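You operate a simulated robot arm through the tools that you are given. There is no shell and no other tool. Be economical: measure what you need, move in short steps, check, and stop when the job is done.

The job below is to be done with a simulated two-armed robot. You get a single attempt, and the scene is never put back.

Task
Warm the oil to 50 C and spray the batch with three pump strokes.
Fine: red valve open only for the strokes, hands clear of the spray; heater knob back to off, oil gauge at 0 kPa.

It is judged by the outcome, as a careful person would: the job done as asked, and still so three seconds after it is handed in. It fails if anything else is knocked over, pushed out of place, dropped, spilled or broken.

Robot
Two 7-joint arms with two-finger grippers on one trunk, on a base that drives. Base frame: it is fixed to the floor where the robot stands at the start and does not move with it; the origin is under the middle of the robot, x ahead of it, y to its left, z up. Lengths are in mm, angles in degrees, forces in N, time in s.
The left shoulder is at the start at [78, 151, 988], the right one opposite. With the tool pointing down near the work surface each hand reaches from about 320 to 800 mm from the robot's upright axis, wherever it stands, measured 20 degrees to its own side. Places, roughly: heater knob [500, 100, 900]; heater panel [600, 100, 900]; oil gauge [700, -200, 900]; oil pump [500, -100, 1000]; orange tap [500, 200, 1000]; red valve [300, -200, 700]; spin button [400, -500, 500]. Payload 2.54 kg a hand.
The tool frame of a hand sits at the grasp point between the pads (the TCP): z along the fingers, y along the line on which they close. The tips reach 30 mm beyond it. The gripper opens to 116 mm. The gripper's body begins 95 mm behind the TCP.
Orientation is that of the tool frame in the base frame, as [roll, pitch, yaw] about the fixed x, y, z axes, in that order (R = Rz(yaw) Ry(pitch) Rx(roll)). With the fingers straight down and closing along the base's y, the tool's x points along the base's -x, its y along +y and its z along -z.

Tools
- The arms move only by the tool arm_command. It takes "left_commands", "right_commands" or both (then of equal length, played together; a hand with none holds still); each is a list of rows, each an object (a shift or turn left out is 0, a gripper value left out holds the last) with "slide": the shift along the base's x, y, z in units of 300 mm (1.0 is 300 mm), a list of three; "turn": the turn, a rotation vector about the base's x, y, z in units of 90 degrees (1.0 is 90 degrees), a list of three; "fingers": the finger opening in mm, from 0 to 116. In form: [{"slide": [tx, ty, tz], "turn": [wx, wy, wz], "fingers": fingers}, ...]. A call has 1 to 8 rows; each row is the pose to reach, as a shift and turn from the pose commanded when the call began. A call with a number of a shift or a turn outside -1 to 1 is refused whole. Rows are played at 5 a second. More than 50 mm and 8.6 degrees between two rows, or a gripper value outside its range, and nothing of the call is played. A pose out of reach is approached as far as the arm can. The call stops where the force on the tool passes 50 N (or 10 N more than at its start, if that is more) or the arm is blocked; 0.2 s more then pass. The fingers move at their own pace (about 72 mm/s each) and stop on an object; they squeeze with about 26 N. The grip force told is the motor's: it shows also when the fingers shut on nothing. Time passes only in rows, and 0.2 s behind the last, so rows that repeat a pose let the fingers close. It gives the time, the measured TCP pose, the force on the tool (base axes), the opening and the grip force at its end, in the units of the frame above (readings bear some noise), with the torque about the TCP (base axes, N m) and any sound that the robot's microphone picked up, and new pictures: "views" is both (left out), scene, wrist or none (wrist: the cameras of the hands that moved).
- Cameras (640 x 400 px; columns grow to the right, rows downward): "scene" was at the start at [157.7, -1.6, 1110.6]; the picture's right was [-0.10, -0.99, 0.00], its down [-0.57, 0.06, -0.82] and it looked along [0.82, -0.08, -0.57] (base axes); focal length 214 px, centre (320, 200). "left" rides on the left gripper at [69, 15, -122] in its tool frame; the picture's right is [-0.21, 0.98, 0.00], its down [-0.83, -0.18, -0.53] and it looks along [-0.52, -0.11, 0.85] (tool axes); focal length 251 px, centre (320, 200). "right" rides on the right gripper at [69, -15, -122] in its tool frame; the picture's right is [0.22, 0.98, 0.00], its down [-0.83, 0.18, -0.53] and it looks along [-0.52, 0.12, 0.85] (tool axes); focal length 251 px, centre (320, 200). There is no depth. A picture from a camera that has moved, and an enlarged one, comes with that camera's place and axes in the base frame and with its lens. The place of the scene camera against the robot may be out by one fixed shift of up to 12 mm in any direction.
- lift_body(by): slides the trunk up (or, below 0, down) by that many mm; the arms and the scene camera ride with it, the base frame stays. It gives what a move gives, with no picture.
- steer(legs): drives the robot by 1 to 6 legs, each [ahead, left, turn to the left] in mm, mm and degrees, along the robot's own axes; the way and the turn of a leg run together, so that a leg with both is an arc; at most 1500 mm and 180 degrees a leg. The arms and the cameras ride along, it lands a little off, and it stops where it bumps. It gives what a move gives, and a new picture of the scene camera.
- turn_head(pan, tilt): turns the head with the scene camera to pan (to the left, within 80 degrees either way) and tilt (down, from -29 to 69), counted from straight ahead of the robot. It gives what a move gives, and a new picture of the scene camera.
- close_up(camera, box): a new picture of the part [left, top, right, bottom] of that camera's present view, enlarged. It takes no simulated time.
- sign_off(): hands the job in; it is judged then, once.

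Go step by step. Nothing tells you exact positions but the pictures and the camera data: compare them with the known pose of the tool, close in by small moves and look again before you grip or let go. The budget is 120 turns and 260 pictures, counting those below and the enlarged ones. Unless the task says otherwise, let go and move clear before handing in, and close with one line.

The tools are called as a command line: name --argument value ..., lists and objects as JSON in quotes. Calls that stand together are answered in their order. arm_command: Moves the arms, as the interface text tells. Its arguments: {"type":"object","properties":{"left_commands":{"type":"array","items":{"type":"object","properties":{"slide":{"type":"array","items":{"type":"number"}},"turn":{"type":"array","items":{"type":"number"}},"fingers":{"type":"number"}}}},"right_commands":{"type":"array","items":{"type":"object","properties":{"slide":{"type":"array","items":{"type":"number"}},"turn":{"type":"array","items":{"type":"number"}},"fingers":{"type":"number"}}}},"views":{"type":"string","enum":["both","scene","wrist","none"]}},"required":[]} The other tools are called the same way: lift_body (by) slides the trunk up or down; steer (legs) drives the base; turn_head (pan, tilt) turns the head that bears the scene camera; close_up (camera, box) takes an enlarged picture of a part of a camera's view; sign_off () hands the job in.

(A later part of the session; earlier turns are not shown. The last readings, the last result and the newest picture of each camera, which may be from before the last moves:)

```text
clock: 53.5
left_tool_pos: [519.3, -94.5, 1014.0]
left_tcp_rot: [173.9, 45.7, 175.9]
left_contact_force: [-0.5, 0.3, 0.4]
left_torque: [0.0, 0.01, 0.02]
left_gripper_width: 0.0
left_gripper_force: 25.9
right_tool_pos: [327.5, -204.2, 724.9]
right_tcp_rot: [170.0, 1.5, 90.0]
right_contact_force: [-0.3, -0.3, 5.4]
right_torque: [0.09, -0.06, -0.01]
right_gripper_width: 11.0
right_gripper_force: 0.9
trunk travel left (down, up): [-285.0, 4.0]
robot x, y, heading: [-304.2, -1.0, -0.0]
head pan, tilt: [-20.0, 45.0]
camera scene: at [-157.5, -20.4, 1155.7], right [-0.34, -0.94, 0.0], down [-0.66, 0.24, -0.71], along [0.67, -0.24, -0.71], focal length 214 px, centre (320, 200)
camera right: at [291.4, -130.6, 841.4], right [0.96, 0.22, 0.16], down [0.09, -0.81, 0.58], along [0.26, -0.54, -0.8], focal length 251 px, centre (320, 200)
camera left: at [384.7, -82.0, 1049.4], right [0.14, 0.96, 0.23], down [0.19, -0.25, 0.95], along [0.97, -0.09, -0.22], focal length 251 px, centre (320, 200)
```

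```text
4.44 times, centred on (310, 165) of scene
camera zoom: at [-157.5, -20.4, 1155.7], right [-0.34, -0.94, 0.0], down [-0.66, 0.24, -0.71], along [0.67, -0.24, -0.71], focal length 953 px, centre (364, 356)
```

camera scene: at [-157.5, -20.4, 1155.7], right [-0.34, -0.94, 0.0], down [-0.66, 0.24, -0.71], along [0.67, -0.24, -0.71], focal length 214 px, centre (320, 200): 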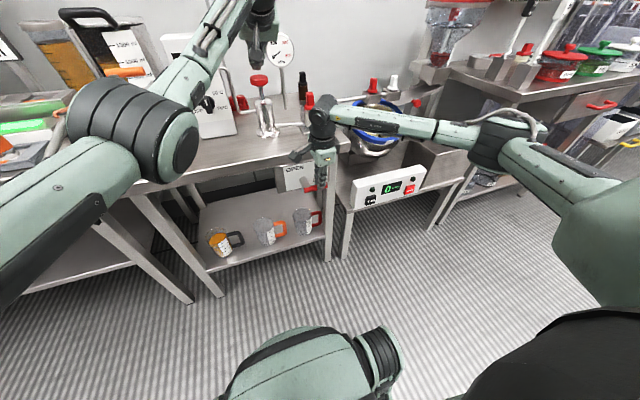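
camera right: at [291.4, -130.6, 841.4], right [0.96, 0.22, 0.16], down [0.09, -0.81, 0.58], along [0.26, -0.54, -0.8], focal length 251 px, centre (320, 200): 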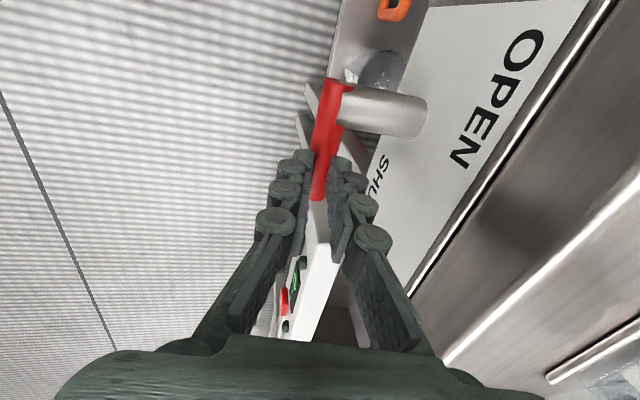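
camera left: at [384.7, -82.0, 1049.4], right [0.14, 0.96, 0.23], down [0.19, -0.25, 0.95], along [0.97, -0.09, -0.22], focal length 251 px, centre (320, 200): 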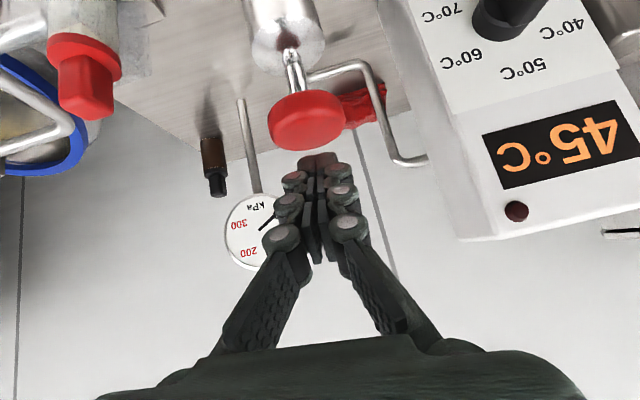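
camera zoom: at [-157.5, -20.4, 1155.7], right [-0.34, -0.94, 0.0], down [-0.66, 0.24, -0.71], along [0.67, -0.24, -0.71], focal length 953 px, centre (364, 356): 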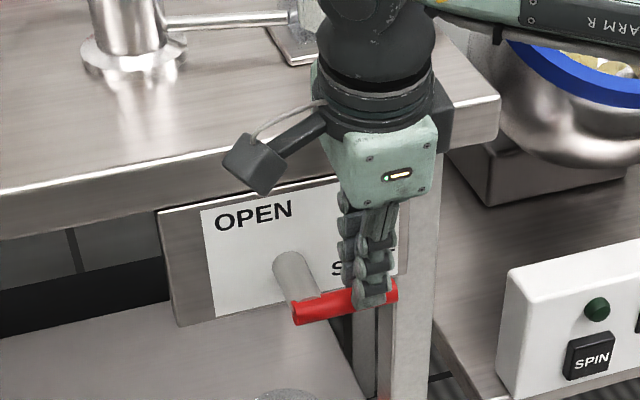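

The pads seem to pinch only the upper chord of the bar. I'll reopen, go down 13 mm and close again.

arm_command --right_commands '[{"fingers": 40}, {"fingers": 40}, {"slide": [0.006, 0, -0.043]}, {"slide": [0.006, 0, -0.048]}, {"slide": [0.006, 0, -0.048], "fingers": 22}, {"slide": [0.006, 0, -0.048], "fingers": 6}, {"slide": [0.006, 0, -0.048], "fingers": 6}]' --views "both"

close_up --camera "left" --box '[220, 60, 640, 280]'

```text
clock: 55.1
left_tool_pos: [519.3, -94.2, 1013.9]
left_tcp_rot: [173.9, 45.8, 175.9]
left_contact_force: [0.3, 1.0, 0.1]
left_torque: [0.0, -0.02, 0.0]
left_gripper_width: 0.0
left_gripper_force: 25.5
right_tool_pos: [329.4, -204.1, 708.9]
right_tcp_rot: [170.0, 1.5, 90.0]
right_contact_force: [9.1, 0.5, -1.2]
right_torque: [-0.03, -0.15, -0.16]
right_gripper_width: 18.2
right_gripper_force: 43.4
trunk travel left (down, up): [-285.0, 4.0]
robot x, y, heading: [-303.4, 2.2, -0.1]
head pan, tilt: [-20.0, 45.0]
camera scene: at [-156.4, -20.5, 1155.5], right [-0.34, -0.94, 0.0], down [-0.67, 0.24, -0.71], along [0.66, -0.24, -0.71], focal length 214 px, centre (320, 200)
camera right: at [294.3, -130.8, 825.6], right [0.96, 0.22, 0.16], down [0.09, -0.81, 0.58], along [0.26, -0.54, -0.8], focal length 251 px, centre (320, 200)
```

scene: 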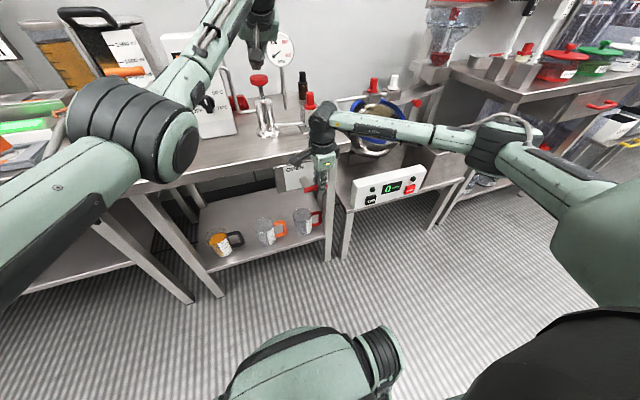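
right: 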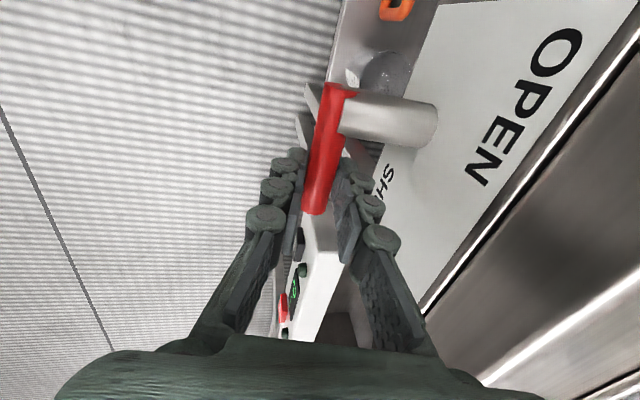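

```text
1.52 times, centred on (430, 170) of left
camera zoom: at [385.6, -81.9, 1048.9], right [0.14, 0.96, 0.23], down [0.19, -0.25, 0.95], along [0.97, -0.09, -0.22], focal length 383 px, centre (152, 246)
```

zoom: 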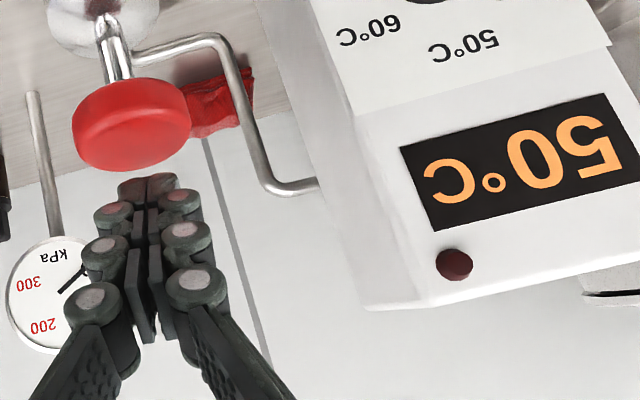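

The valve handle is firmly gripped (18.2 mm), the oil reads 50 °C and the left fingertips hover over the pump cap. I'll swing the handle up the first half of its arc.

arm_command --right_commands '[{"slide": [0, 0.0007, 0.0143], "turn": [-0.033, 0, 0]}, {"slide": [0, 0.003, 0.0284], "turn": [-0.067, 0, 0]}, {"slide": [0, 0.0067, 0.0422], "turn": [-0.1, 0, 0]}, {"slide": [0, 0.0118, 0.0556], "turn": [-0.133, 0, 0]}, {"slide": [0, 0.0183, 0.0683], "turn": [-0.167, 0, 0]}, {"slide": [0, 0.0261, 0.0803], "turn": [-0.2, 0, 0]}, {"slide": [0, 0.0351, 0.0914], "turn": [-0.233, 0, 0]}, {"slide": [0, 0.0452, 0.1016], "turn": [-0.267, 0, 0]}]' --views "both"

close_up --camera "scene" --box '[270, 120, 350, 210]'

```text
clock: 56.9
left_tool_pos: [523.8, -95.9, 1010.6]
left_tcp_rot: [173.9, 45.5, 175.9]
left_contact_force: [0.6, -0.7, -0.8]
left_torque: [-0.03, 0.0, 0.01]
left_gripper_width: 0.0
left_gripper_force: 25.8
right_tool_pos: [328.0, -191.5, 734.7]
right_tcp_rot: [170.6, 25.6, 90.2]
right_contact_force: [2.2, 6.2, -30.7]
right_torque: [-0.48, 0.26, 0.39]
right_gripper_width: 18.4
right_gripper_force: 43.7
trunk travel left (down, up): [-285.0, 4.0]
robot x, y, heading: [-305.5, 0.5, 0.1]
head pan, tilt: [-20.0, 45.0]
camera scene: at [-154.0, -20.9, 1154.9], right [-0.34, -0.94, 0.0], down [-0.67, 0.24, -0.7], along [0.66, -0.24, -0.71], focal length 214 px, centre (320, 200)
camera right: at [294.3, -77.7, 811.8], right [0.96, 0.27, 0.05], down [0.09, -0.5, 0.86], along [0.25, -0.82, -0.51], focal length 251 px, centre (320, 200)
```

scene: 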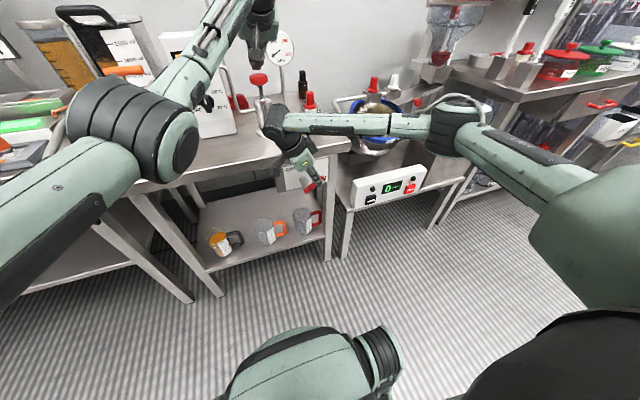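
right: 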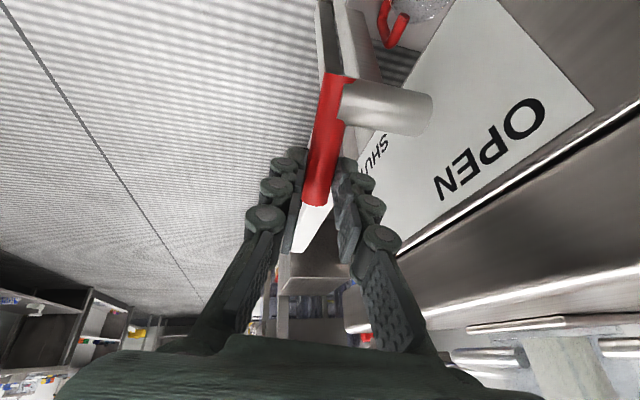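

```text
4.44 times, centred on (310, 165) of scene
camera zoom: at [-154.0, -20.9, 1154.9], right [-0.34, -0.94, 0.0], down [-0.67, 0.24, -0.7], along [0.66, -0.24, -0.71], focal length 953 px, centre (364, 356)
```

zoom: 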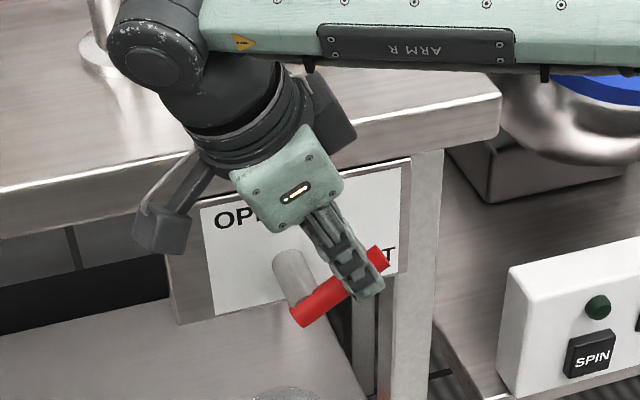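

The handle is following, with about 30 N of resistance. Continuing to the vertical OPEN position.

arm_command --right_commands '[{"slide": [0, 0.0111, 0.011], "turn": [-0.033, 0, 0]}, {"slide": [0, 0.0231, 0.0188], "turn": [-0.067, 0, 0]}, {"slide": [0, 0.0359, 0.0252], "turn": [-0.1, 0, 0]}, {"slide": [0, 0.0492, 0.0304], "turn": [-0.133, 0, 0]}, {"slide": [0, 0.0631, 0.0341], "turn": [-0.167, 0, 0]}, {"slide": [0, 0.0772, 0.0363], "turn": [-0.2, 0, 0]}, {"slide": [0, 0.0915, 0.0371], "turn": [-0.233, 0, 0]}]' --views "both"

close_up --camera "scene" --box '[250, 20, 350, 210]'

```text
clock: 58.5
left_tool_pos: [519.0, -95.4, 1014.4]
left_tcp_rot: [173.8, 45.7, 175.8]
left_contact_force: [0.4, 0.0, -0.5]
left_torque: [-0.02, 0.0, 0.01]
left_gripper_width: 0.0
left_gripper_force: 26.5
right_tool_pos: [328.3, -165.7, 750.8]
right_tcp_rot: [170.1, 46.6, 89.7]
right_contact_force: [-19.6, -14.4, -9.1]
right_torque: [-0.88, 0.39, -0.5]
right_gripper_width: 18.7
right_gripper_force: 43.8
trunk travel left (down, up): [-285.0, 4.0]
robot x, y, heading: [-302.3, 0.8, -0.0]
head pan, tilt: [-20.0, 45.0]
camera scene: at [-157.5, -21.7, 1155.8], right [-0.34, -0.94, 0.0], down [-0.66, 0.24, -0.71], along [0.66, -0.24, -0.71], focal length 214 px, centre (320, 200)
camera right: at [293.8, -32.0, 781.8], right [0.96, 0.26, -0.04], down [0.09, -0.16, 0.98], along [0.25, -0.95, -0.18], focal length 251 px, centre (320, 200)
```

scene: 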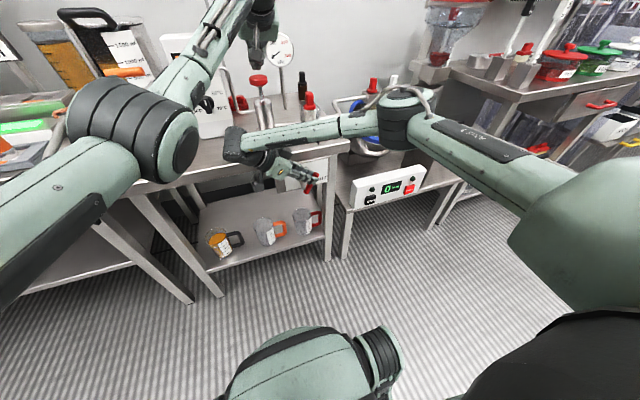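
right: 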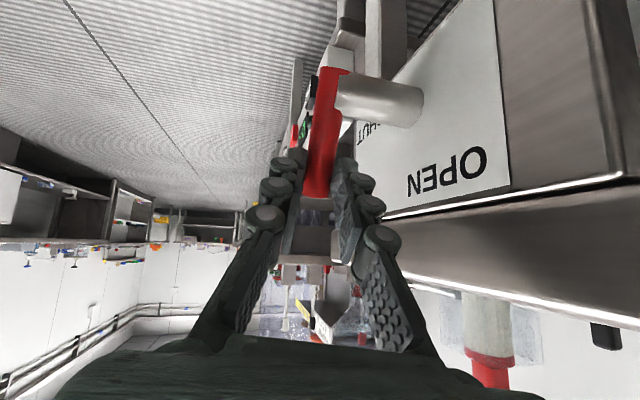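

```text
2.11 times, centred on (300, 115) of scene
camera zoom: at [-157.5, -21.7, 1155.8], right [-0.34, -0.94, 0.0], down [-0.66, 0.24, -0.71], along [0.66, -0.24, -0.71], focal length 452 px, centre (362, 379)
```

zoom: 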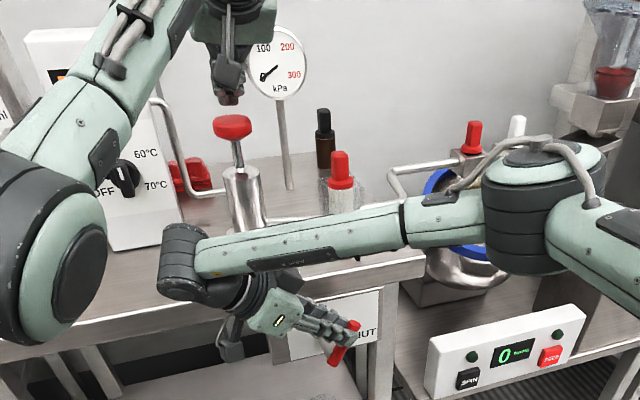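

close_up --camera "scene" --box '[250, 140, 340, 210]'

close_up --camera "right" --box '[220, 40, 520, 240]'

```text
5.71 times, centred on (295, 175) of scene
camera zoom: at [-157.5, -21.7, 1155.8], right [-0.34, -0.94, 0.0], down [-0.66, 0.24, -0.71], along [0.66, -0.24, -0.71], focal length 1226 px, centre (463, 343)
```

zoom: 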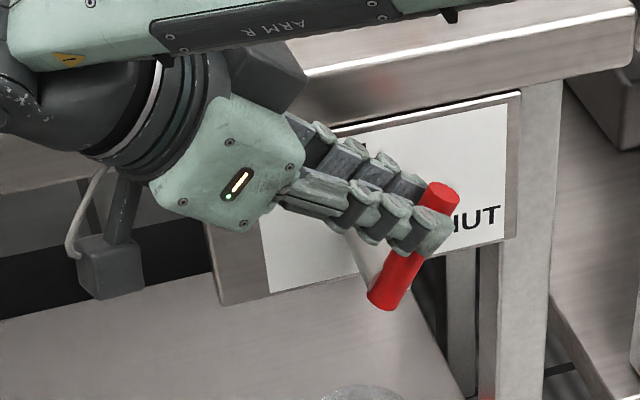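

```text
2.00 times, centred on (370, 140) of right
camera zoom: at [293.8, -32.0, 781.8], right [0.96, 0.26, -0.04], down [0.09, -0.16, 0.98], along [0.25, -0.95, -0.18], focal length 503 px, centre (220, 320)
```

zoom: 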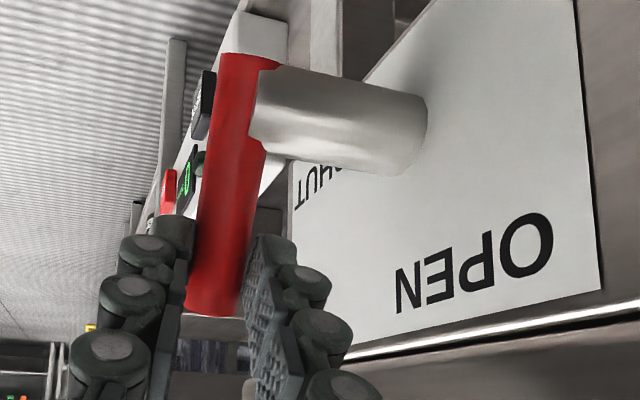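

The bar has slid toward the fingertips and the valve is only at about 60°. I'll open, move further onto the bar, regrip, and then rotate hand and bar together about the pivot.

arm_command --right_commands '[{"fingers": 38}, {"fingers": 38}, {"slide": [0.006, -0.025, -0.008]}, {"slide": [0.012, -0.051, -0.016]}, {"slide": [0.012, -0.051, -0.016], "fingers": 20}, {"slide": [0.012, -0.051, -0.016], "fingers": 6}, {"slide": [0.012, -0.051, -0.016], "fingers": 6}]' --views "wrist"

close_up --camera "scene" --box '[250, 140, 340, 210]'

close_up --camera "left" --box '[220, 60, 640, 280]'

```text
clock: 60.1
left_tool_pos: [519.6, -95.4, 1014.7]
left_tcp_rot: [174.0, 45.8, 175.8]
left_contact_force: [0.1, -0.5, 0.1]
left_torque: [0.0, -0.01, 0.01]
left_gripper_width: 0.2
left_gripper_force: 26.0
right_tool_pos: [331.3, -179.2, 744.1]
right_tcp_rot: [170.5, 46.7, 90.1]
right_contact_force: [-17.2, -2.2, -0.2]
right_torque: [-0.08, 1.1, 0.32]
right_gripper_width: 18.3
right_gripper_force: 43.8
trunk travel left (down, up): [-285.0, 4.0]
robot x, y, heading: [-304.4, 1.8, 0.1]
head pan, tilt: [-20.0, 45.0]
camera right: at [295.8, -45.9, 775.5], right [0.96, 0.27, -0.04], down [0.09, -0.16, 0.98], along [0.26, -0.95, -0.18], focal length 251 px, centre (320, 200)
```

right: 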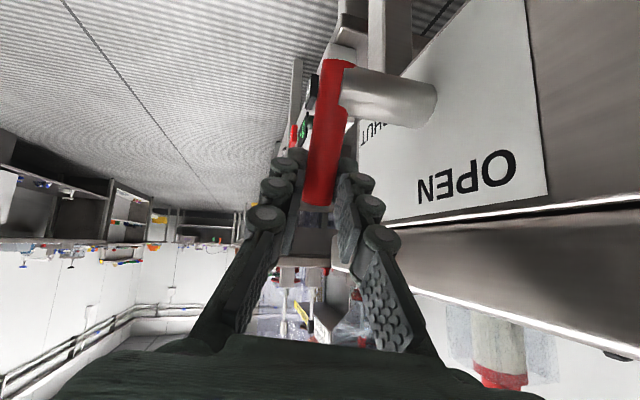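

```text
5.71 times, centred on (295, 175) of scene
camera zoom: at [-158.0, -20.7, 1155.7], right [-0.34, -0.94, 0.0], down [-0.66, 0.24, -0.71], along [0.67, -0.24, -0.71], focal length 1226 px, centre (463, 343)
```

zoom: 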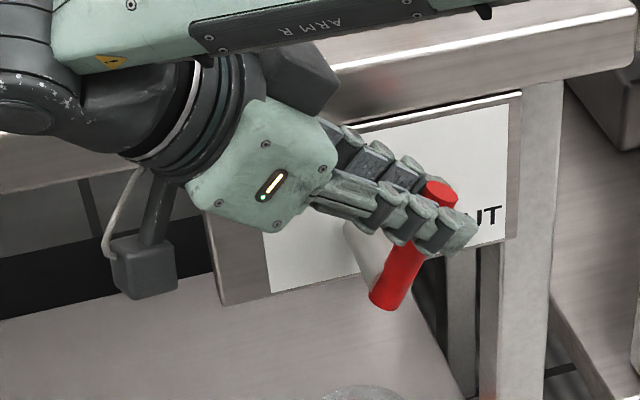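

```text
1.52 times, centred on (430, 170) of left
camera zoom: at [384.1, -82.3, 1049.9], right [0.14, 0.96, 0.23], down [0.19, -0.25, 0.95], along [0.97, -0.09, -0.22], focal length 383 px, centre (152, 246)
```

zoom: 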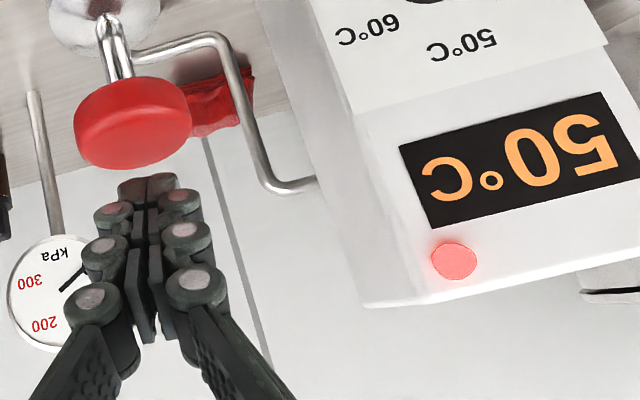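

The ready lamp is lit, the oil is at 50 °C and the grip is solid. Now I'll rotate hand and bar together about the pivot for the remaining ~28°.

arm_command --right_commands '[{"slide": [0, 0.009, 0.0035], "turn": [-0.0444, 0, 0]}, {"slide": [0, 0.0182, 0.0063], "turn": [-0.0889, 0, 0]}, {"slide": [0, 0.0276, 0.0084], "turn": [-0.1333, 0, 0]}, {"slide": [0, 0.0371, 0.01], "turn": [-0.1778, 0, 0]}, {"slide": [0, 0.0467, 0.0108], "turn": [-0.2222, 0, 0]}, {"slide": [0, 0.0563, 0.011], "turn": [-0.2667, 0, 0]}, {"slide": [0, 0.066, 0.0105], "turn": [-0.3111, 0, 0]}]' --views "both"

close_up --camera "scene" --box '[250, 140, 340, 210]'

```text
clock: 61.7
left_tool_pos: [520.5, -94.0, 1012.9]
left_tcp_rot: [174.0, 45.7, 176.0]
left_contact_force: [-0.5, 0.4, 0.0]
left_torque: [0.04, 0.0, 0.02]
left_gripper_width: 0.0
left_gripper_force: 26.3
right_tool_pos: [331.8, -157.6, 745.9]
right_tcp_rot: [171.6, 74.3, 91.5]
right_contact_force: [-15.4, 14.8, -17.0]
right_torque: [0.96, 1.2, -0.06]
right_gripper_width: 17.7
right_gripper_force: 43.6
trunk travel left (down, up): [-285.0, 4.0]
robot x, y, heading: [-304.2, -2.6, -0.1]
head pan, tilt: [-20.0, 45.0]
camera scene: at [-156.2, -20.0, 1155.3], right [-0.34, -0.94, 0.0], down [-0.67, 0.24, -0.71], along [0.66, -0.24, -0.71], focal length 214 px, centre (320, 200)
camera right: at [295.8, -25.4, 712.6], right [0.96, 0.22, -0.17], down [0.09, 0.31, 0.94], along [0.26, -0.92, 0.28], focal length 251 px, centre (320, 200)
```

scene: 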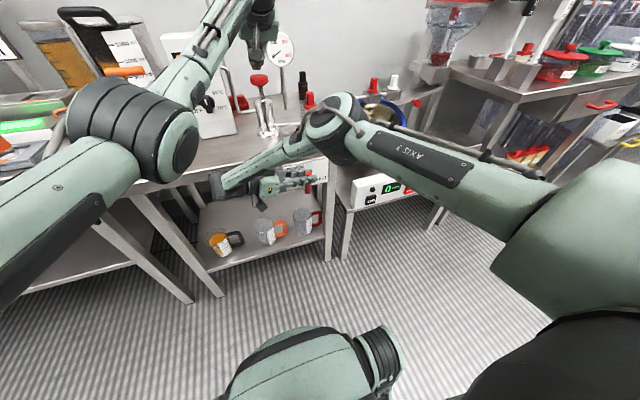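
right: 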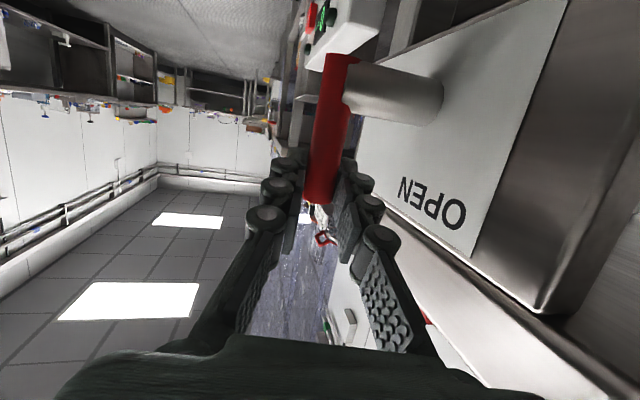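

```text
5.71 times, centred on (295, 175) of scene
camera zoom: at [-156.2, -20.0, 1155.3], right [-0.34, -0.94, 0.0], down [-0.67, 0.24, -0.71], along [0.66, -0.24, -0.71], focal length 1226 px, centre (463, 343)
```

zoom: 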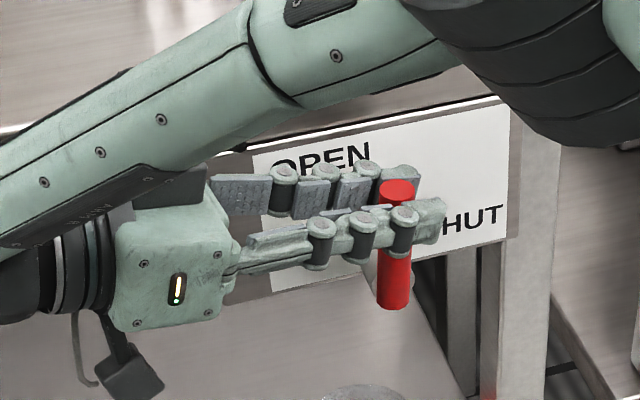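

The handle is at about 85°. A small nudge should seat it fully open.

arm_command --right_commands '[{"slide": [0, 0.0095, -0.001], "turn": [-0.0444, 0, 0]}, {"slide": [0, 0.019, -0.003], "turn": [-0.0889, 0, 0]}, {"slide": [0, 0.023, -0.004], "turn": [-0.11, 0, 0]}]' --views "none"

close_up --camera "scene" --box '[250, 140, 340, 210]'

close_up --camera "left" --box '[180, 40, 400, 280]'

```text
clock: 62.5
left_tool_pos: [518.5, -95.8, 1013.9]
left_tcp_rot: [173.8, 45.7, 175.9]
left_contact_force: [0.9, 1.2, 0.0]
left_torque: [0.02, -0.01, 0.01]
left_gripper_width: 0.1
left_gripper_force: 25.9
right_tool_pos: [331.7, -155.9, 747.6]
right_tcp_rot: [171.4, 84.4, 90.9]
right_contact_force: [-21.2, 0.9, -11.5]
right_torque: [1.12, 0.74, -0.24]
right_gripper_width: 17.8
right_gripper_force: 42.8
trunk travel left (down, up): [-285.0, 4.0]
robot x, y, heading: [-305.3, -5.9, -0.0]
head pan, tilt: [-20.0, 45.0]
```

```text
5.71 times, centred on (295, 175) of scene
camera zoom: at [-157.1, -21.1, 1155.6], right [-0.34, -0.94, 0.0], down [-0.66, 0.24, -0.71], along [0.66, -0.24, -0.71], focal length 1226 px, centre (463, 343)
```

zoom: 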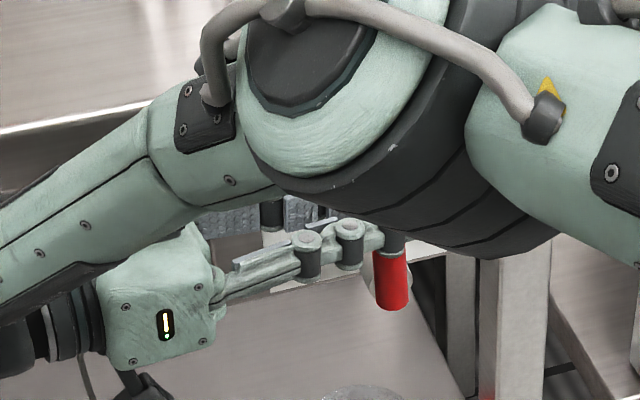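

```text
1.67 times, centred on (290, 160) of left
camera zoom: at [384.9, -83.0, 1049.3], right [0.15, 0.96, 0.23], down [0.19, -0.25, 0.95], along [0.97, -0.09, -0.22], focal length 419 px, centre (370, 267)
```

zoom: 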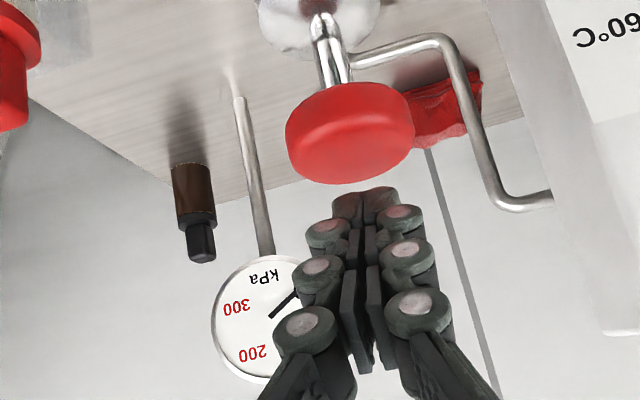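

The handle has hit its stop, so the valve is fully open. First stroke: press down slowly and check depth and gauge.

arm_command --left_commands '[{"slide": [0, 0, -0.05]}, {"slide": [0, 0, -0.09]}, {"slide": [0, 0, -0.13]}, {"slide": [0, 0, -0.165]}, {"slide": [0, 0, -0.19]}]' --views "wrist"

close_up --camera "scene" --box '[220, 20, 420, 150]'

```text
clock: 63.7
left_tool_pos: [519.3, -96.2, 967.9]
left_tcp_rot: [173.8, 46.7, 175.7]
left_contact_force: [-4.4, 1.8, 32.5]
left_torque: [0.09, -0.28, -0.01]
left_gripper_width: 6.0
left_gripper_force: 28.5
right_tool_pos: [331.9, -155.2, 747.2]
right_tcp_rot: [170.7, 84.2, 90.6]
right_contact_force: [-4.6, -17.4, -24.6]
right_torque: [-0.16, 0.62, -0.08]
right_gripper_width: 17.4
right_gripper_force: 43.2
trunk travel left (down, up): [-285.0, 4.0]
robot x, y, heading: [-302.9, -1.5, 0.1]
head pan, tilt: [-20.0, 45.0]
camera left: at [384.4, -83.3, 1000.5], right [0.14, 0.96, 0.23], down [0.18, -0.25, 0.95], along [0.97, -0.1, -0.2], focal length 251 px, centre (320, 200)
```

left: 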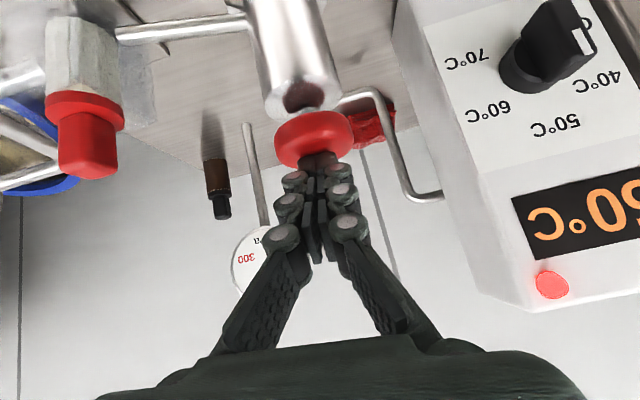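

```text
3.08 times, centred on (320, 85) of scene
camera zoom: at [-158.9, -21.7, 1156.1], right [-0.34, -0.94, 0.0], down [-0.66, 0.24, -0.71], along [0.67, -0.24, -0.71], focal length 660 px, centre (320, 554)
```

zoom: 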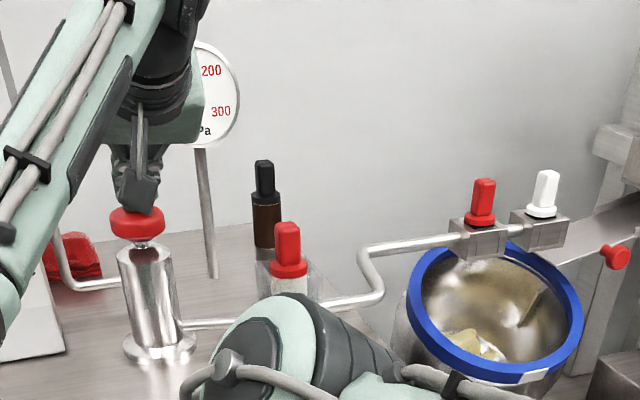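

The cap is most of the way down at about 32 N. I'll push a bit further to find the bottom.

arm_command --left_commands '[{"slide": [0, 0, -0.02]}, {"slide": [0, 0, -0.04]}, {"slide": [0, 0, -0.04]}]' --views "wrist"

close_up --camera "scene" --box '[220, 20, 420, 150]'

```text
clock: 64.3
left_tool_pos: [520.9, -96.6, 968.4]
left_tcp_rot: [174.0, 47.8, 175.6]
left_contact_force: [-0.2, -0.6, 8.1]
left_torque: [-0.02, -0.09, 0.02]
left_gripper_width: 5.9
left_gripper_force: 28.4
right_tool_pos: [331.5, -154.3, 748.7]
right_tcp_rot: [170.4, 84.4, 90.3]
right_contact_force: [-6.9, -0.9, 11.5]
right_torque: [0.8, 0.77, -0.23]
right_gripper_width: 17.7
right_gripper_force: 42.9
trunk travel left (down, up): [-285.0, 4.0]
robot x, y, heading: [-303.7, -1.1, 0.1]
head pan, tilt: [-20.0, 45.0]
stopped in row 2 (left hand): the force on the tool passed its limit at 52 N (the readings are from after the stop); the commanded pose is now the measured one
camera left: at [384.3, -83.2, 998.6], right [0.14, 0.96, 0.23], down [0.16, -0.25, 0.96], along [0.98, -0.1, -0.19], focal length 251 px, centre (320, 200)
```

left: 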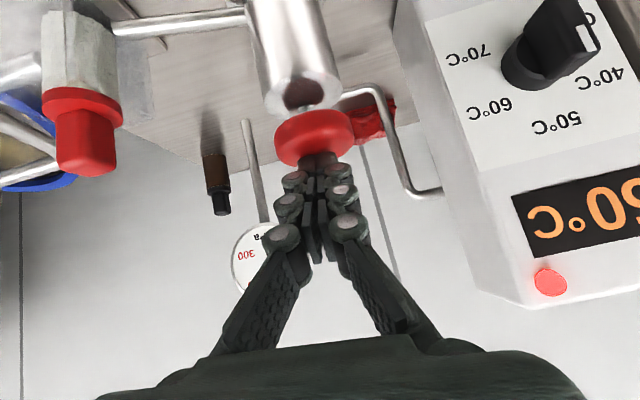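

```text
3.08 times, centred on (320, 85) of scene
camera zoom: at [-159.2, -20.3, 1156.1], right [-0.34, -0.94, 0.0], down [-0.66, 0.24, -0.71], along [0.67, -0.24, -0.71], focal length 660 px, centre (320, 554)
```

zoom: 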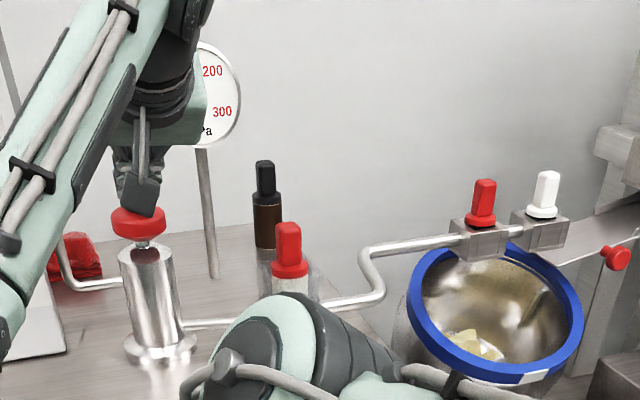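

Bottom reached at TCP z≈967: one stroke. Now I'll lift and check that the cap returns.

arm_command --left_commands '[{"slide": [0, 0, 0.04]}, {"slide": [0, 0, 0.08]}, {"slide": [0, 0, 0.12]}, {"slide": [0, 0, 0.15]}, {"slide": [0, 0, 0.15]}]' --views "wrist"

close_up --camera "scene" --box '[220, 20, 420, 150]'

```text
clock: 65.5
left_tool_pos: [517.4, -94.7, 1011.0]
left_tcp_rot: [173.9, 47.6, 175.7]
left_contact_force: [0.1, 0.4, 0.1]
left_torque: [0.02, -0.01, 0.0]
left_gripper_width: 0.0
left_gripper_force: 29.0
right_tool_pos: [331.6, -153.6, 748.0]
right_tcp_rot: [169.5, 84.5, 89.3]
right_contact_force: [-15.7, -3.7, 18.5]
right_torque: [0.42, 0.73, -0.15]
right_gripper_width: 17.8
right_gripper_force: 43.6
trunk travel left (down, up): [-285.0, 4.0]
robot x, y, heading: [-305.3, -2.5, 0.3]
head pan, tilt: [-20.0, 45.0]
camera left: at [383.7, -82.3, 1042.1], right [0.14, 0.96, 0.23], down [0.16, -0.25, 0.95], along [0.98, -0.1, -0.19], focal length 251 px, centre (320, 200)
```

left: 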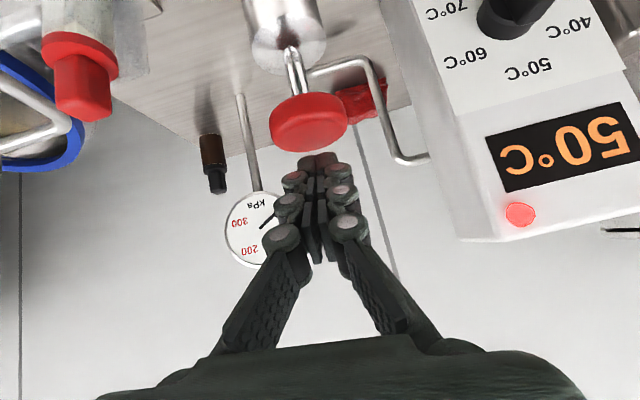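

```text
3.08 times, centred on (320, 85) of scene
camera zoom: at [-159.3, -20.4, 1156.0], right [-0.34, -0.94, 0.0], down [-0.66, 0.24, -0.71], along [0.67, -0.24, -0.71], focal length 660 px, centre (320, 554)
```

zoom: 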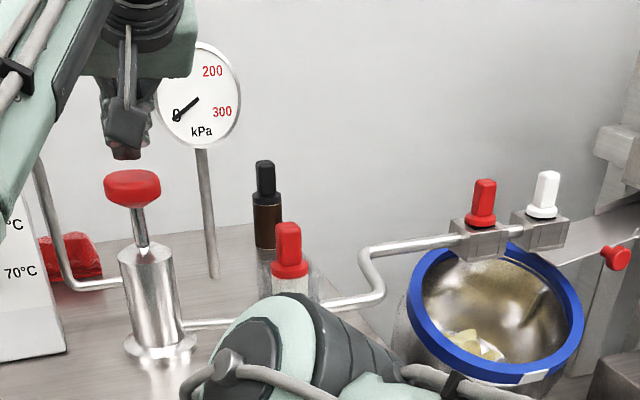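

The cap springs back and the gauge is at 0, so the line is flowing. Second stroke: down to the same depth and back up.

arm_command --left_commands '[{"slide": [0, 0, -0.05]}, {"slide": [0, 0, -0.1]}, {"slide": [0, 0, -0.145]}, {"slide": [0, 0, -0.183]}, {"slide": [0, 0, -0.183]}, {"slide": [0, 0, -0.12]}, {"slide": [0, 0, -0.05]}, {"slide": [0, 0, 0.01]}]' --views "wrist"

```text
clock: 67.3
left_tool_pos: [520.7, -95.3, 1010.7]
left_tcp_rot: [174.0, 47.3, 175.8]
left_contact_force: [-0.1, -0.2, 0.2]
left_torque: [0.0, 0.0, 0.01]
left_gripper_width: 0.0
left_gripper_force: 28.5
right_tool_pos: [331.0, -154.1, 747.4]
right_tcp_rot: [169.5, 84.5, 89.2]
right_contact_force: [-14.1, -9.0, 18.1]
right_torque: [0.05, 0.62, -0.14]
right_gripper_width: 17.4
right_gripper_force: 43.4
trunk travel left (down, up): [-285.0, 4.0]
robot x, y, heading: [-302.7, -1.5, -0.0]
head pan, tilt: [-20.0, 45.0]
camera left: at [384.6, -81.6, 1043.0], right [0.14, 0.96, 0.23], down [0.17, -0.25, 0.95], along [0.98, -0.1, -0.19], focal length 251 px, centre (320, 200)
```

left: 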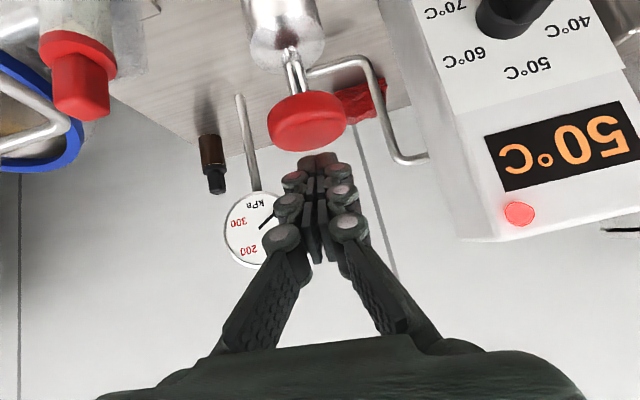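

Third stroke: down first, checking the depth.

arm_command --left_commands '[{"slide": [0, 0, -0.05]}, {"slide": [0, 0, -0.1]}, {"slide": [0, 0, -0.145]}, {"slide": [0, 0, -0.183]}]' --views "wrist"

close_up --camera "scene" --box '[220, 20, 420, 150]'

```text
clock: 68.3
left_tool_pos: [518.6, -93.5, 966.5]
left_tcp_rot: [173.8, 48.4, 175.6]
left_contact_force: [-7.9, 8.5, 25.3]
left_torque: [0.15, -0.15, 0.08]
left_gripper_width: 5.8
left_gripper_force: 28.5
right_tool_pos: [332.1, -153.8, 749.3]
right_tcp_rot: [169.2, 84.3, 89.1]
right_contact_force: [0.0, -15.0, 3.8]
right_torque: [-0.46, 0.59, -0.07]
right_gripper_width: 17.8
right_gripper_force: 43.2
trunk travel left (down, up): [-285.0, 4.0]
robot x, y, heading: [-302.8, -0.2, 0.1]
head pan, tilt: [-20.0, 45.0]
camera left: at [383.0, -82.0, 996.4], right [0.14, 0.96, 0.23], down [0.15, -0.25, 0.96], along [0.98, -0.1, -0.18], focal length 251 px, centre (320, 200)
```

left: 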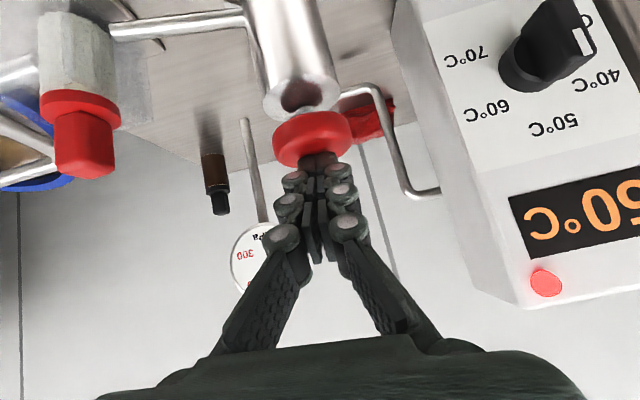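

```text
3.08 times, centred on (320, 85) of scene
camera zoom: at [-160.8, -20.2, 1156.5], right [-0.34, -0.94, 0.0], down [-0.66, 0.24, -0.71], along [0.67, -0.24, -0.7], focal length 660 px, centre (320, 554)
```

zoom: 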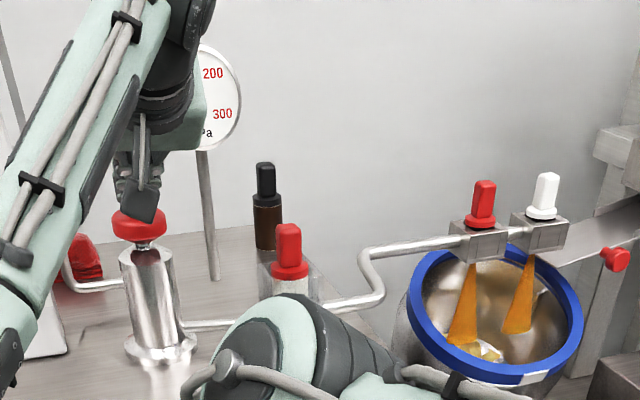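

The spray fans are visible in the drum and the hands are clear of them. I'll lift off and check the gauge and drum.

arm_command --left_commands '[{"slide": [0, 0, 0.05]}, {"slide": [0, 0, 0.1]}, {"slide": [0, 0, 0.15]}, {"slide": [-0.03, 0, 0.25]}]' --views "none"

close_up --camera "scene" --box '[220, 20, 420, 150]'

close_up --camera "scene" --box '[340, 90, 410, 150]'

```text
clock: 69.3
left_tool_pos: [511.4, -95.3, 1032.6]
left_tcp_rot: [173.9, 47.4, 175.7]
left_contact_force: [0.4, -0.1, 0.6]
left_torque: [0.0, 0.01, -0.02]
left_gripper_width: 0.0
left_gripper_force: 29.1
right_tool_pos: [331.3, -153.3, 748.1]
right_tcp_rot: [169.8, 84.5, 89.4]
right_contact_force: [-14.1, -10.0, 18.7]
right_torque: [-0.15, 0.56, 0.01]
right_gripper_width: 17.5
right_gripper_force: 42.8
trunk travel left (down, up): [-285.0, 4.0]
robot x, y, heading: [-302.0, 1.0, 0.3]
head pan, tilt: [-20.0, 45.0]
```

```text
3.08 times, centred on (320, 85) of scene
camera zoom: at [-159.1, -20.8, 1155.9], right [-0.34, -0.94, 0.0], down [-0.66, 0.24, -0.71], along [0.67, -0.24, -0.71], focal length 660 px, centre (320, 554)
```

zoom: 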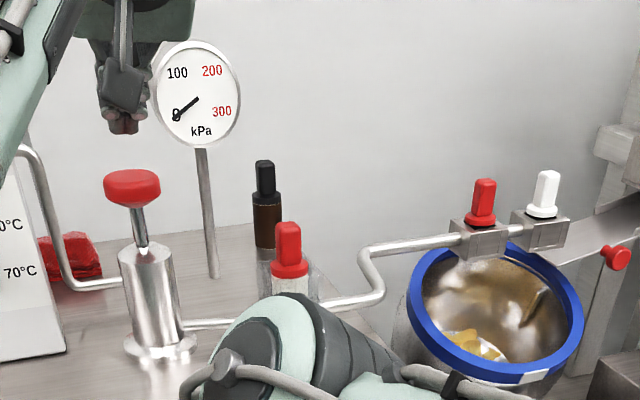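

```text
6.67 times, centred on (375, 120) of scene
camera zoom: at [-159.1, -20.8, 1155.9], right [-0.34, -0.94, 0.0], down [-0.66, 0.24, -0.71], along [0.67, -0.24, -0.71], focal length 1430 px, centre (-47, 733)
```

zoom: 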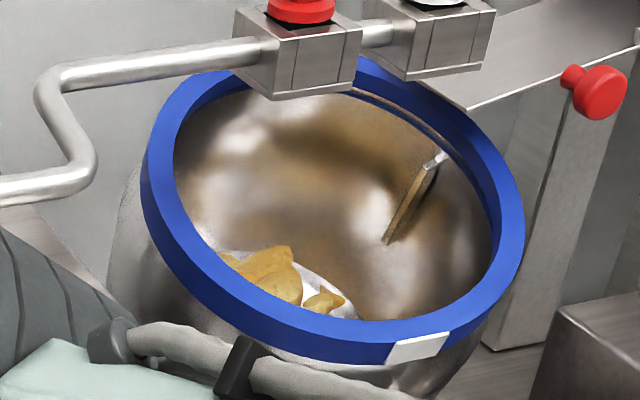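

Three strokes are done, the cap is back up, the gauge reads 0, and the batch looks coated. Now I'll shut the red valve by rotating back about the pivot.

arm_command --right_commands '[{"slide": [0, -0.0185, 0.003], "turn": [0.0833, 0, 0]}, {"slide": [0, -0.0373, 0.0036], "turn": [0.1667, 0, 0]}, {"slide": [0, -0.056, 0.0017], "turn": [0.25, 0, 0]}, {"slide": [0, -0.0743, -0.0026], "turn": [0.3333, 0, 0]}, {"slide": [0, -0.092, -0.0092], "turn": [0.4167, 0, 0]}, {"slide": [0, -0.1085, -0.0181], "turn": [0.5, 0, 0]}]' --views "both"

close_up --camera "scene" --box '[250, 140, 340, 210]'

```text
clock: 70.7
left_tool_pos: [511.9, -97.8, 1030.4]
left_tcp_rot: [173.7, 47.4, 175.6]
left_contact_force: [-0.5, 1.1, -1.0]
left_torque: [0.01, 0.0, -0.03]
left_gripper_width: 0.0
left_gripper_force: 28.4
right_tool_pos: [330.3, -191.9, 740.7]
right_tcp_rot: [170.3, 39.9, 89.8]
right_contact_force: [-1.8, -31.3, 12.0]
right_torque: [-1.21, 0.64, 0.48]
right_gripper_width: 18.3
right_gripper_force: 43.6
trunk travel left (down, up): [-285.0, 4.0]
robot x, y, heading: [-304.9, 0.3, -0.1]
head pan, tilt: [-20.0, 45.0]
camera scene: at [-157.8, -22.3, 1155.7], right [-0.34, -0.94, 0.0], down [-0.66, 0.24, -0.71], along [0.67, -0.24, -0.71], focal length 214 px, centre (320, 200)
camera right: at [296.3, -61.8, 788.0], right [0.96, 0.27, -0.01], down [0.09, -0.28, 0.96], along [0.25, -0.92, -0.29], focal length 251 px, centre (320, 200)
```

scene: 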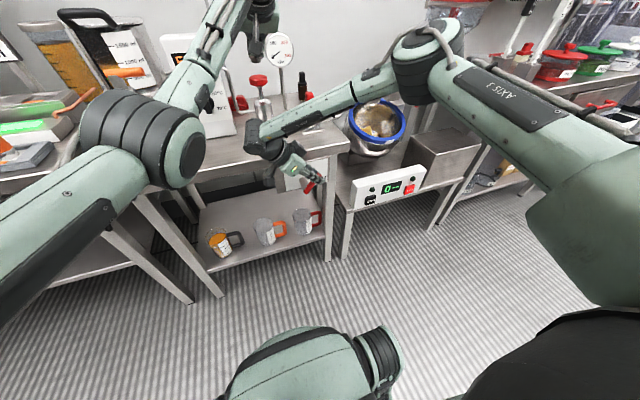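
right: 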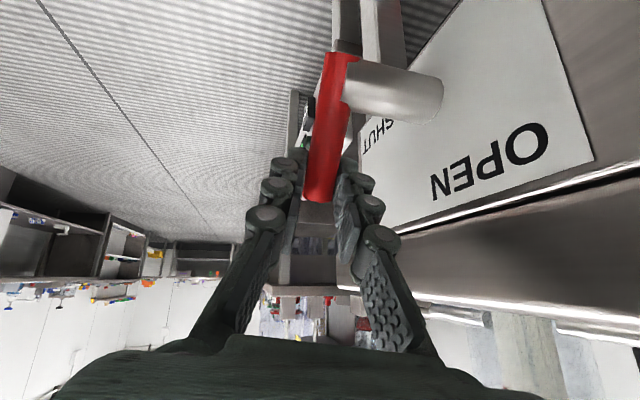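

```text
5.71 times, centred on (295, 175) of scene
camera zoom: at [-157.8, -22.3, 1155.7], right [-0.34, -0.94, 0.0], down [-0.66, 0.24, -0.71], along [0.67, -0.24, -0.71], focal length 1226 px, centre (463, 343)
```

zoom: 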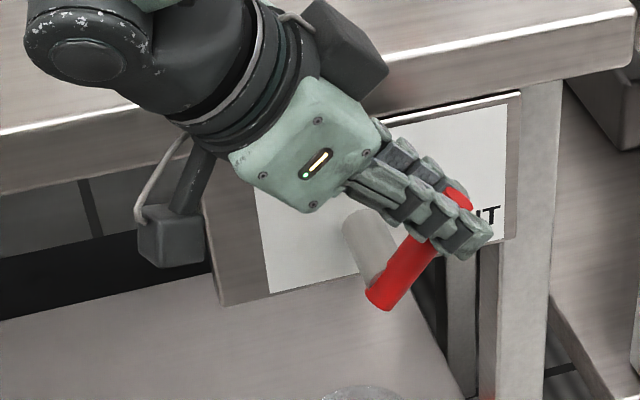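

The handle is halfway back. Continuing to the SHUT stop.

arm_command --right_commands '[{"slide": [0, -0.015, -0.0123], "turn": [0.0833, 0, 0]}, {"slide": [0, -0.028, -0.0265], "turn": [0.1667, 0, 0]}, {"slide": [0, -0.0393, -0.0423], "turn": [0.25, 0, 0]}, {"slide": [0, -0.0483, -0.0594], "turn": [0.3333, 0, 0]}, {"slide": [0, -0.055, -0.0775], "turn": [0.4167, 0, 0]}, {"slide": [0, -0.0595, -0.0965], "turn": [0.5, 0, 0]}, {"slide": [0, -0.0612, -0.1145], "turn": [0.57, 0, 0]}]' --views "both"

close_up --camera "scene" --box '[250, 140, 340, 210]'

```text
clock: 72.3
left_tool_pos: [510.4, -97.1, 1031.3]
left_tcp_rot: [173.8, 47.5, 175.6]
left_contact_force: [0.0, 0.7, -0.2]
left_torque: [0.01, 0.03, -0.01]
left_gripper_width: 0.0
left_gripper_force: 28.7
right_tool_pos: [331.6, -208.4, 704.4]
right_tcp_rot: [170.4, -11.8, 90.0]
right_contact_force: [-13.9, -33.7, 4.2]
right_torque: [-0.28, 0.11, 1.09]
right_gripper_width: 18.3
right_gripper_force: 43.2
trunk travel left (down, up): [-285.0, 4.0]
robot x, y, heading: [-304.8, 0.4, 0.1]
head pan, tilt: [-20.0, 45.0]
camera scene: at [-157.8, -22.4, 1155.6], right [-0.34, -0.94, 0.0], down [-0.66, 0.24, -0.71], along [0.67, -0.24, -0.71], focal length 214 px, centre (320, 200)
camera right: at [296.1, -164.2, 833.5], right [0.96, 0.18, 0.2], down [0.09, -0.92, 0.38], along [0.25, -0.35, -0.9], focal length 251 px, centre (320, 200)
```

scene: 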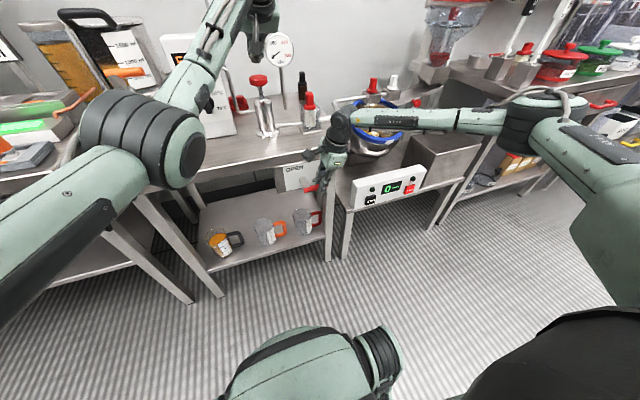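
right: 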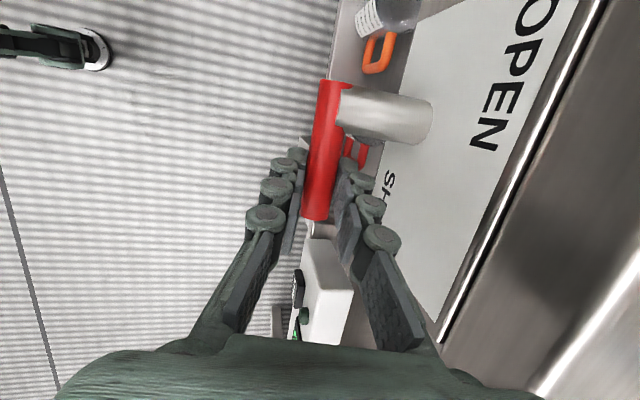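

```text
5.71 times, centred on (295, 175) of scene
camera zoom: at [-157.8, -22.4, 1155.6], right [-0.34, -0.94, 0.0], down [-0.66, 0.24, -0.71], along [0.67, -0.24, -0.71], focal length 1226 px, centre (463, 343)
```

zoom: 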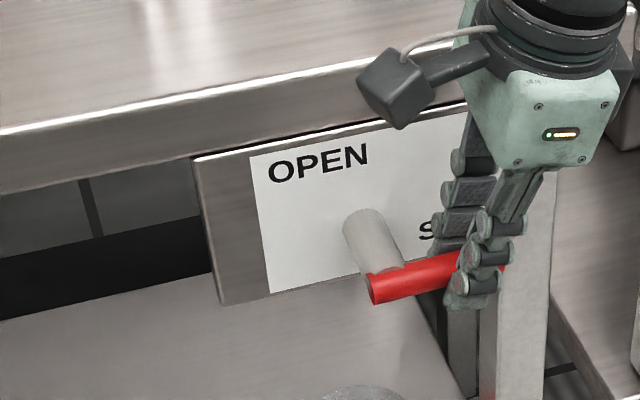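

The handle is nearly at SHUT. I'll press down a little to be sure it is on its stop.

arm_command --right_commands '[{"slide": [0, 0.008, -0.015]}, {"slide": [0, 0.015, -0.03]}, {"slide": [0, 0.015, -0.04]}]' --views "none"

close_up --camera "scene" --box '[250, 140, 340, 210]'

```text
clock: 73.1
left_tool_pos: [510.6, -96.2, 1034.2]
left_tcp_rot: [173.9, 47.5, 175.7]
left_contact_force: [0.5, 0.0, 0.5]
left_torque: [-0.05, 0.03, -0.01]
left_gripper_width: 0.1
left_gripper_force: 28.7
right_tool_pos: [332.9, -199.1, 696.4]
right_tcp_rot: [170.0, -12.1, 90.3]
right_contact_force: [-17.4, -21.9, 20.6]
right_torque: [-0.19, 0.12, 0.76]
right_gripper_width: 18.2
right_gripper_force: 43.6
trunk travel left (down, up): [-285.0, 4.0]
robot x, y, heading: [-305.1, 2.5, 0.1]
head pan, tilt: [-20.0, 45.0]
```

```text
5.71 times, centred on (295, 175) of scene
camera zoom: at [-159.4, -20.9, 1156.1], right [-0.34, -0.94, 0.0], down [-0.66, 0.24, -0.71], along [0.67, -0.24, -0.71], focal length 1226 px, centre (463, 343)
```

zoom: 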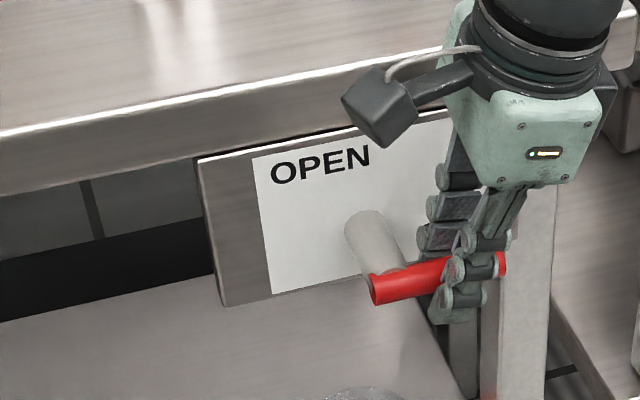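

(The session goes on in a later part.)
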